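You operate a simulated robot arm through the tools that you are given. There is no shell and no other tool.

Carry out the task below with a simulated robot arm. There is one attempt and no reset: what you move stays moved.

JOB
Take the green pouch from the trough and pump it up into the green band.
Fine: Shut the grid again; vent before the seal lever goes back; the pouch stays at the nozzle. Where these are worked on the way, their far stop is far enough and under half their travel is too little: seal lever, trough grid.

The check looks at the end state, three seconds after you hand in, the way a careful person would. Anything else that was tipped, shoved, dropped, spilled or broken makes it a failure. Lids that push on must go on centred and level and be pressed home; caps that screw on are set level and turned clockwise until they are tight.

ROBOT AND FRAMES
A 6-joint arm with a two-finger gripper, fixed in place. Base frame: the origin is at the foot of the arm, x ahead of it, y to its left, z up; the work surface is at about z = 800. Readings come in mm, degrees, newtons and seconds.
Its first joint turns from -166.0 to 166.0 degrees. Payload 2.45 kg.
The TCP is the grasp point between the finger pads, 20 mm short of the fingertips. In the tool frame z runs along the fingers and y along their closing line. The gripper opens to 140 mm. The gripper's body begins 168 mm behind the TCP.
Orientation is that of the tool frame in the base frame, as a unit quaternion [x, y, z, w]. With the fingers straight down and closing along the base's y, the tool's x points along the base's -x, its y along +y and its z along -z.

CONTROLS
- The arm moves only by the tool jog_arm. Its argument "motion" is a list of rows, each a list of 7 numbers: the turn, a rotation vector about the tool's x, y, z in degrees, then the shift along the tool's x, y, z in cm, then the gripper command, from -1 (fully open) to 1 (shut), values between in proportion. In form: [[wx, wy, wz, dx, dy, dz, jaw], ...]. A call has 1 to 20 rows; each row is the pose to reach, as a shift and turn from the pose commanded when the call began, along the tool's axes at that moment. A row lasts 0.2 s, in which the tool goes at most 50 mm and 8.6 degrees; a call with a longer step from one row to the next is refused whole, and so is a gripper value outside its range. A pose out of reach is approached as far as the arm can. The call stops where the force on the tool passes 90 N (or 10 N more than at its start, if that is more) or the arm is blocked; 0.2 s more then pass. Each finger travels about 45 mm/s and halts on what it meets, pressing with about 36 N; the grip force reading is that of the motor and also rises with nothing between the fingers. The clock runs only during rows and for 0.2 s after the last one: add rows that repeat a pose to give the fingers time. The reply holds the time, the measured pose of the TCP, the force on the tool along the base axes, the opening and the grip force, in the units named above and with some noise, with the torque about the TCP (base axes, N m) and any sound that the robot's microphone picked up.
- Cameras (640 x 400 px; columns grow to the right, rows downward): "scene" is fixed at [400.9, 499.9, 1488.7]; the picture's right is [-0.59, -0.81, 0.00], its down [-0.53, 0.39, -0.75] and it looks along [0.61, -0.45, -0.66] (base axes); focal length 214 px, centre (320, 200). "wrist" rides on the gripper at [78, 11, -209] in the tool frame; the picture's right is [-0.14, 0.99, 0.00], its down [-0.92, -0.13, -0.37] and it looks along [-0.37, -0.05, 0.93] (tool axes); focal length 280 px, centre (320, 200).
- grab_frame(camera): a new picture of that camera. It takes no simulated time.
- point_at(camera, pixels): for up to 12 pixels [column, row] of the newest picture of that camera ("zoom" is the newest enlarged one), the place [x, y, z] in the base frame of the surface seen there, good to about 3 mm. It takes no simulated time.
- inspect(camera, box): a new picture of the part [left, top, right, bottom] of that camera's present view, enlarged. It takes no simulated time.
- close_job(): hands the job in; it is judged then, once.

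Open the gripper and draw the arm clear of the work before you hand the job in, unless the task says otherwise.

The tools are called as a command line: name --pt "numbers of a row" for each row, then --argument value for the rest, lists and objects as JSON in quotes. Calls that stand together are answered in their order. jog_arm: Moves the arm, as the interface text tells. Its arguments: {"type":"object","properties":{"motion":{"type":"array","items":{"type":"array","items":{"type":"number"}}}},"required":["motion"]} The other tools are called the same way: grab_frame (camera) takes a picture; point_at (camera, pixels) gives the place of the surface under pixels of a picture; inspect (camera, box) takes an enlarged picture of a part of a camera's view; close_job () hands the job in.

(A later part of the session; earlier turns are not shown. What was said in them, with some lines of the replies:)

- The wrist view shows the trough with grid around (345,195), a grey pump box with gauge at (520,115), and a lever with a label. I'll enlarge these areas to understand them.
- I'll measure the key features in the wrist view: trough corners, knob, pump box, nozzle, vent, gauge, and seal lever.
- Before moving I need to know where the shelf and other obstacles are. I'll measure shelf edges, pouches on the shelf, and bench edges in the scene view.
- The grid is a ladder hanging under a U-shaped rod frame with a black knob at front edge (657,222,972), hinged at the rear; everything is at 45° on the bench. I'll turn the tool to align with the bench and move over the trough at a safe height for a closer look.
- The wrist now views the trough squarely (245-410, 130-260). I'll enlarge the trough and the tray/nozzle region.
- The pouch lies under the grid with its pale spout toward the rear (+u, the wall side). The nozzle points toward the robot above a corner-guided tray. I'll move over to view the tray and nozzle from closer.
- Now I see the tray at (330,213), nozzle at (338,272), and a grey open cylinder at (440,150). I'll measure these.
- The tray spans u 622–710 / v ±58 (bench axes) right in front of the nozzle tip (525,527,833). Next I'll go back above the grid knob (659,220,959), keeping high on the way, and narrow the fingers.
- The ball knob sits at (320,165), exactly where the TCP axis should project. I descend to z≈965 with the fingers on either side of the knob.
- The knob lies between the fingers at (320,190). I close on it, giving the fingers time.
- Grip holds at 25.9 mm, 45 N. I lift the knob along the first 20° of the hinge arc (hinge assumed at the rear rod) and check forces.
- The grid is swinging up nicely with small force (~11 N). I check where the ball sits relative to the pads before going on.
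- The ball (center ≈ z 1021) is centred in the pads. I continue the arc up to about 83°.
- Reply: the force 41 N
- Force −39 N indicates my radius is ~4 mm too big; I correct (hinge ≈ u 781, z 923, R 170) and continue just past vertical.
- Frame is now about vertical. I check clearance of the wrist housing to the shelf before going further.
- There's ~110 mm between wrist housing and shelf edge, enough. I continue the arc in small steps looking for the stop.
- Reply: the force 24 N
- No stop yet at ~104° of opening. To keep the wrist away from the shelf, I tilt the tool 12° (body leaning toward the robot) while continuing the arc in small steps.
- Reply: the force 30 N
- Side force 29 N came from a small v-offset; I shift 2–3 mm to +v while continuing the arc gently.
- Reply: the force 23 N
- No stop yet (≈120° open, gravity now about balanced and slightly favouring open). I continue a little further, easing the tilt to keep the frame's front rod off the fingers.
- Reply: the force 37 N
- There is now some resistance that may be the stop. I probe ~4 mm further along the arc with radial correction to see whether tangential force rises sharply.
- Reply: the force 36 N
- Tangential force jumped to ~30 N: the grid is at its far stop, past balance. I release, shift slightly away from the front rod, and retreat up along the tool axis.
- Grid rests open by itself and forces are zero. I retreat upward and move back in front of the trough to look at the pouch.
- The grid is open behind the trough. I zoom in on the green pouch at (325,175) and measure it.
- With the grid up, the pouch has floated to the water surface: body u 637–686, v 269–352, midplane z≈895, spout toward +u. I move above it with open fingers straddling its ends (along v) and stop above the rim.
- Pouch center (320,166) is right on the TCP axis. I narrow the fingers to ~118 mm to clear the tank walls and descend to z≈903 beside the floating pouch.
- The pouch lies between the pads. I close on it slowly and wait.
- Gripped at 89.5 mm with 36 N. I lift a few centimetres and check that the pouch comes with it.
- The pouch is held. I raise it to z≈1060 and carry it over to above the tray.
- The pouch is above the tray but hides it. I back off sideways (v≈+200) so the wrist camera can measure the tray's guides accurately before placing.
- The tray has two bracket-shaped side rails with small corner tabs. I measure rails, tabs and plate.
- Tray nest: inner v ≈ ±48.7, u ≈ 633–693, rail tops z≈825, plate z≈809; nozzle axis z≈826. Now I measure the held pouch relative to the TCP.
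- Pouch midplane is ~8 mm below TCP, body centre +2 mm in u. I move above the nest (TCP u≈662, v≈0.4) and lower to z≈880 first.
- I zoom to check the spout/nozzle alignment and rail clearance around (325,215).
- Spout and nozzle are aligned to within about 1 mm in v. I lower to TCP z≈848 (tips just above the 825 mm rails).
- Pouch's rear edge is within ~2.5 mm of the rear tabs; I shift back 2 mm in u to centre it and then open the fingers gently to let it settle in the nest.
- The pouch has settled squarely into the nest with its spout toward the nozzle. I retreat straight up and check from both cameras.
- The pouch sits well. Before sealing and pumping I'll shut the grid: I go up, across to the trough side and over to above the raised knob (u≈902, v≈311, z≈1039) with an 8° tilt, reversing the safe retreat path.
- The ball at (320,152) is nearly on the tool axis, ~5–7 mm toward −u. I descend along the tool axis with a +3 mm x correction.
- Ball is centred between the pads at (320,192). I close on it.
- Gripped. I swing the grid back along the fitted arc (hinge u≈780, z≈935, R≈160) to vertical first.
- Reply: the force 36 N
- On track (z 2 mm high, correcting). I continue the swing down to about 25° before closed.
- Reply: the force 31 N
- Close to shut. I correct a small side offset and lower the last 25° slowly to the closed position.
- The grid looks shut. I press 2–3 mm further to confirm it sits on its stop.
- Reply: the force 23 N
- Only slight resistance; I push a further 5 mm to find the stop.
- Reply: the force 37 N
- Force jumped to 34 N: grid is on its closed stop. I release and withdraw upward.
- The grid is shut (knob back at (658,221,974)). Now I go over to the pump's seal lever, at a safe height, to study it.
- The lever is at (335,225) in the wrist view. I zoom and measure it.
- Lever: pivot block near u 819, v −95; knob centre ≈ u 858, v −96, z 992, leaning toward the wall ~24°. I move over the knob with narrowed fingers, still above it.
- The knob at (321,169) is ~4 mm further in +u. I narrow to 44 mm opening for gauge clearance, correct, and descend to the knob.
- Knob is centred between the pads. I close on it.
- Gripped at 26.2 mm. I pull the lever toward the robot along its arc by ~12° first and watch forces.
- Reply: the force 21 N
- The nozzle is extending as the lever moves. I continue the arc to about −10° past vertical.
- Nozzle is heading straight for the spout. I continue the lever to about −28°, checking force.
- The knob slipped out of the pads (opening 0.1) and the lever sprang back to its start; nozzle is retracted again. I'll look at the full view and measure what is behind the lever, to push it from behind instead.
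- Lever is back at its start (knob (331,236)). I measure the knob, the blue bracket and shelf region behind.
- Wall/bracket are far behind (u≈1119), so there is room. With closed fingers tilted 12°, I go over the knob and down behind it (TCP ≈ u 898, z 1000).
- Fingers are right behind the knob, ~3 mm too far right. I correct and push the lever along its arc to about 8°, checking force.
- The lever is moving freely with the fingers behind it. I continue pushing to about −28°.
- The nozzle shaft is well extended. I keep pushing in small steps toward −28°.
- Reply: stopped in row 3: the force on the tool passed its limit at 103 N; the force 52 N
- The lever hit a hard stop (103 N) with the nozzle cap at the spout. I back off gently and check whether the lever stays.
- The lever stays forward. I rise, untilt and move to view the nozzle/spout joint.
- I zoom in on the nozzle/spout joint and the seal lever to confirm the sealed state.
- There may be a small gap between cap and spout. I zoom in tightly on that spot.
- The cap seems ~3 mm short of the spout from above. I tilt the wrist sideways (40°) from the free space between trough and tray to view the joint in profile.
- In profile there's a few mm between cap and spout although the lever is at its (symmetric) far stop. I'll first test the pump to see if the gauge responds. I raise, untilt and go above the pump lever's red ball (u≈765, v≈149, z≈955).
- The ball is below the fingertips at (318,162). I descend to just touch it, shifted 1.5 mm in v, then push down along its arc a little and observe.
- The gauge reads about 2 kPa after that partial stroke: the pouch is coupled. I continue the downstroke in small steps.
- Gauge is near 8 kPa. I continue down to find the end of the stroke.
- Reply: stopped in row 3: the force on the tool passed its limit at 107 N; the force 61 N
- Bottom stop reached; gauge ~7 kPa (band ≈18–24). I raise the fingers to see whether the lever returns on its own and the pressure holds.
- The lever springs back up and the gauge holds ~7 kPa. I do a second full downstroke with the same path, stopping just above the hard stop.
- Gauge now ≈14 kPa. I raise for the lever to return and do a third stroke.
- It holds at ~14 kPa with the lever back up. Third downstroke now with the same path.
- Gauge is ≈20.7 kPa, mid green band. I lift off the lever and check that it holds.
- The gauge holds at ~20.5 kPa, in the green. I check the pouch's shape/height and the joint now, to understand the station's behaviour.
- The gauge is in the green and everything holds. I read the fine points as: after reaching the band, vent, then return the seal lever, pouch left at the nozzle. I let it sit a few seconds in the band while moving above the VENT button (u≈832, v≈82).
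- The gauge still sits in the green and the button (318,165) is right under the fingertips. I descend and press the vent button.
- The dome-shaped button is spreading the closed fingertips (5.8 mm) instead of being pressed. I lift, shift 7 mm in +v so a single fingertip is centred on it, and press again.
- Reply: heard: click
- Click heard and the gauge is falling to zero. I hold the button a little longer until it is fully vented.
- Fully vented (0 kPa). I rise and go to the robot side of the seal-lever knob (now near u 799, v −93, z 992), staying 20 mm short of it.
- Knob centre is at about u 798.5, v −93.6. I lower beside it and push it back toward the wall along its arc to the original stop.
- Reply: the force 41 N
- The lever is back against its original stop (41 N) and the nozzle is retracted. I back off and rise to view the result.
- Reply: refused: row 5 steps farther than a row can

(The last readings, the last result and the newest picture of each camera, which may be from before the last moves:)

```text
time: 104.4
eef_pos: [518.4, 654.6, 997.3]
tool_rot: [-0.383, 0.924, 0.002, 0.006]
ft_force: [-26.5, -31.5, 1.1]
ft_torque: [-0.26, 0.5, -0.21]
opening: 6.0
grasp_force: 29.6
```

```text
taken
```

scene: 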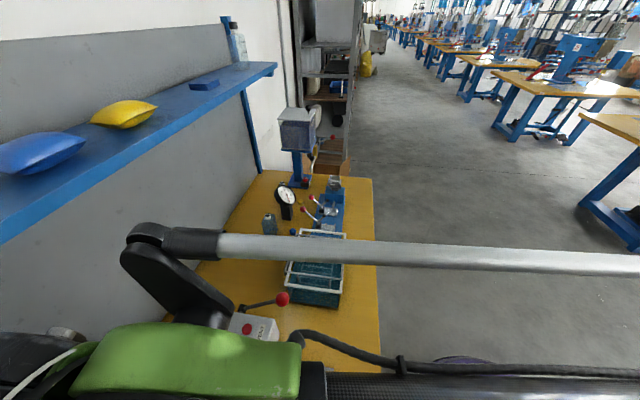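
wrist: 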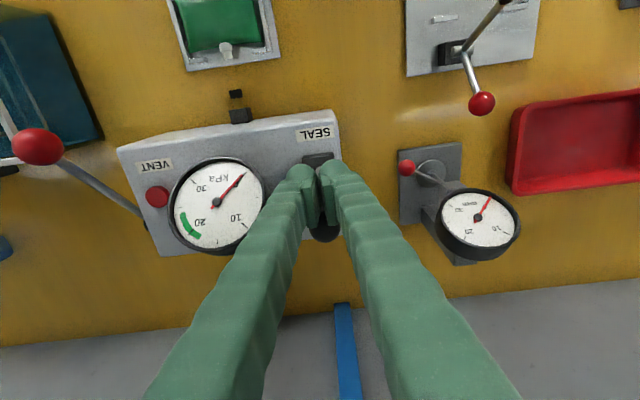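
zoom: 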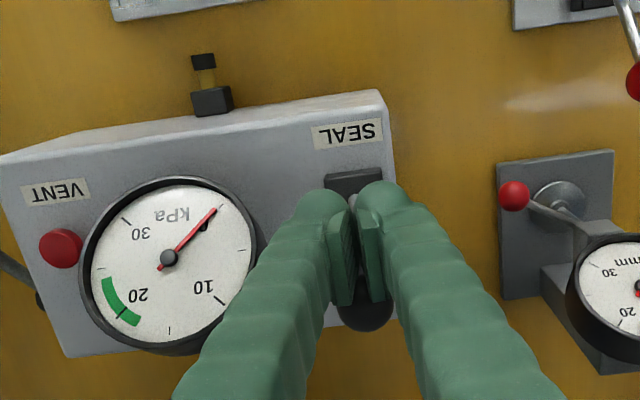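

That call was refused for a step too long; nothing moved. I repeat the retreat with shorter steps.

jog_arm --pt "0 0 0 0.5 0 0 1" --pt "0 0 0 2 0 0 1" --pt "0 0 0 4 0 -2 1" --pt "0 0 0 6 0 -6 0.5" --pt "0 0 0 8 0 -9.5 0" --pt "0 0 0 12 -2 -11 -0.6" --pt "0 0 0 16 -4 -11 -1" --pt "0 0 0 20 -6 -11 -1" --pt "0 0 0 24 -8 -11 -1" --pt "0 0 0 24 -8 -11 -1"

grab_frame --camera "wrist"

grab_frame --camera "scene"

```text
time: 106.6
eef_pos: [407.5, 428.7, 1102.5]
tool_rot: [-0.383, 0.924, 0.003, 0.007]
ft_force: [-0.2, -0.4, -0.1]
ft_torque: [0.0, 0.03, 0.04]
opening: 137.4
grasp_force: 0.0
```

```text
taken
```

wrist: 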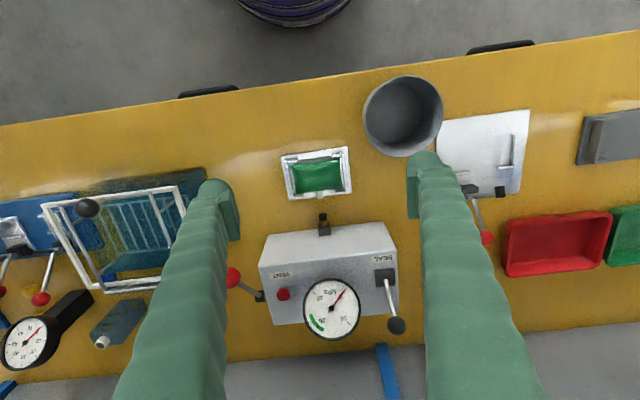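

```text
taken
```

scene: 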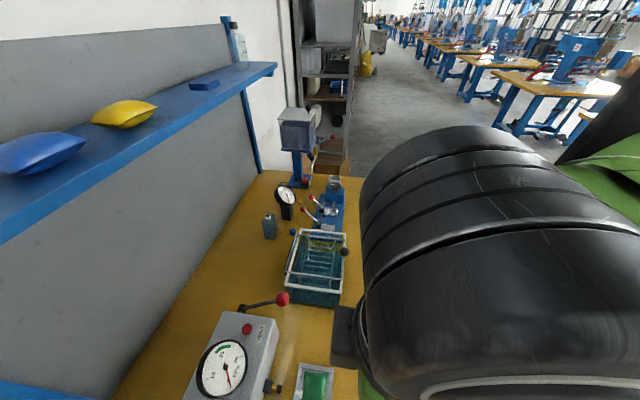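

Seal lever is back (knob at (397,325)), nozzle retracted, gauge at 0, pouch in its cradle, grid shut. I inspect the details before withdrawing fully.

inspect --camera "wrist" --box '[240, 130, 430, 350]'

point_at --camera "wrist" --pixels '[[397, 325], [317, 178], [322, 214], [234, 277], [87, 207]]'

inspect --camera "scene" --box '[180, 160, 370, 400]'

```text
1.82 times, centred on (335, 240) of wrist
```

zoom: 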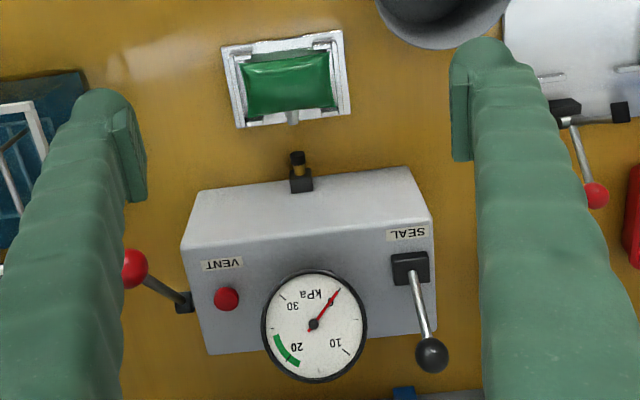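

```text
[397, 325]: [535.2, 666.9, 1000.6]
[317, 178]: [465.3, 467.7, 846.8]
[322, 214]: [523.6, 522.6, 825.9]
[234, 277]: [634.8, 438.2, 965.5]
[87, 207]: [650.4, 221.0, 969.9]
```

```text
1.67 times, centred on (275, 280) of scene
```

zoom: 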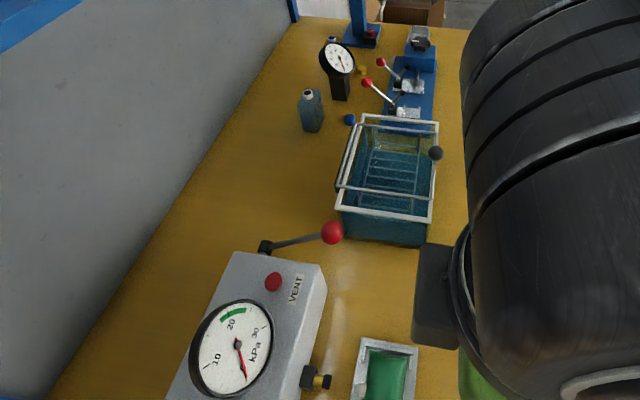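

Everything is as intended: knob back at its original place, pouch in the cradle, grid shut, pump lever up. I draw the arm up and back clear of the bench with the gripper open.

jog_arm --pt "0 0 0 0 0 -4 -1" --pt "0 0 0 1 0 -8 -1" --pt "0 0 0 3 0 -12 -1" --pt "0 0 0 6 0 -15 -1" --pt "0 0 0 10 0 -16 -1" --pt "0 0 0 13 0 -16 -1" --pt "0 0 0 13 0 -16 -1" --pt "0 0 0 13 0 -16 -1"

grab_frame --camera "wrist"

grab_frame --camera "scene"

```text
time: 108.4
eef_pos: [314.9, 333.7, 1261.7]
tool_rot: [-0.382, 0.924, 0.002, 0.007]
ft_force: [-0.1, -1.0, -0.4]
ft_torque: [0.04, -0.01, 0.0]
opening: 140.1
grasp_force: 0.1
```

```text
taken
```

wrist: 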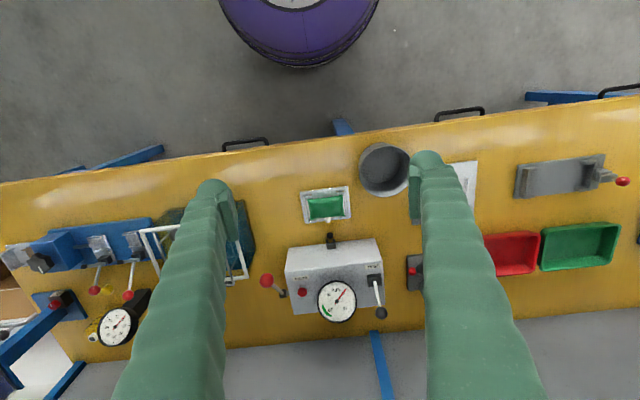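

```text
taken
```

scene: 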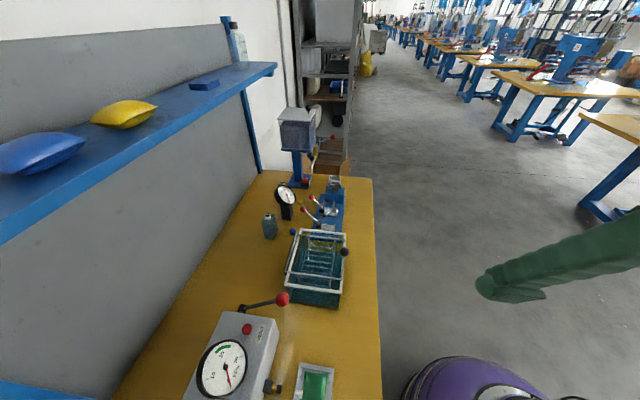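

The arm is clear, the gripper is open, and both views show the grid shut, seal lever back, gauge at zero and the pouch in the cradle at the nozzle. The pouch was in the green band at about 20.7 kPa before I vented it, so I hand in.

close_job

```text
The job is handed in.
```

I took the green pouch out of the trough and pumped it to about 20.7 kPa, inside the green band. It held there for about 8 seconds. I then vented it, put the seal lever back and handed the job in.

- **Grid:** opened to its far stop, then shut onto its closed stop.
- **Seal lever:** thrown to its far stop before pumping, and put back against its original stop once the gauge read 0. My first pull slipped off the knob and the lever sprang back. That was before any pumping, and the second attempt worked.
- **Pouch:** left in the cradle at the nozzle. With the lever sealed, there was a small gap (a few millimetres) between the nozzle cap and the spout, but the pressure held.
- **Other objects:** I saw nothing else on the bench moved or tipped.

**Main uncertainty:** the job could also mean the pouch should be left sealed and pumped up. I read "vent before the seal lever goes back" as an instruction to vent and return the lever once the band was reached. The gauge therefore reads 0 at the end, and if the check expects the gauge in the green at hand-in, this fails.
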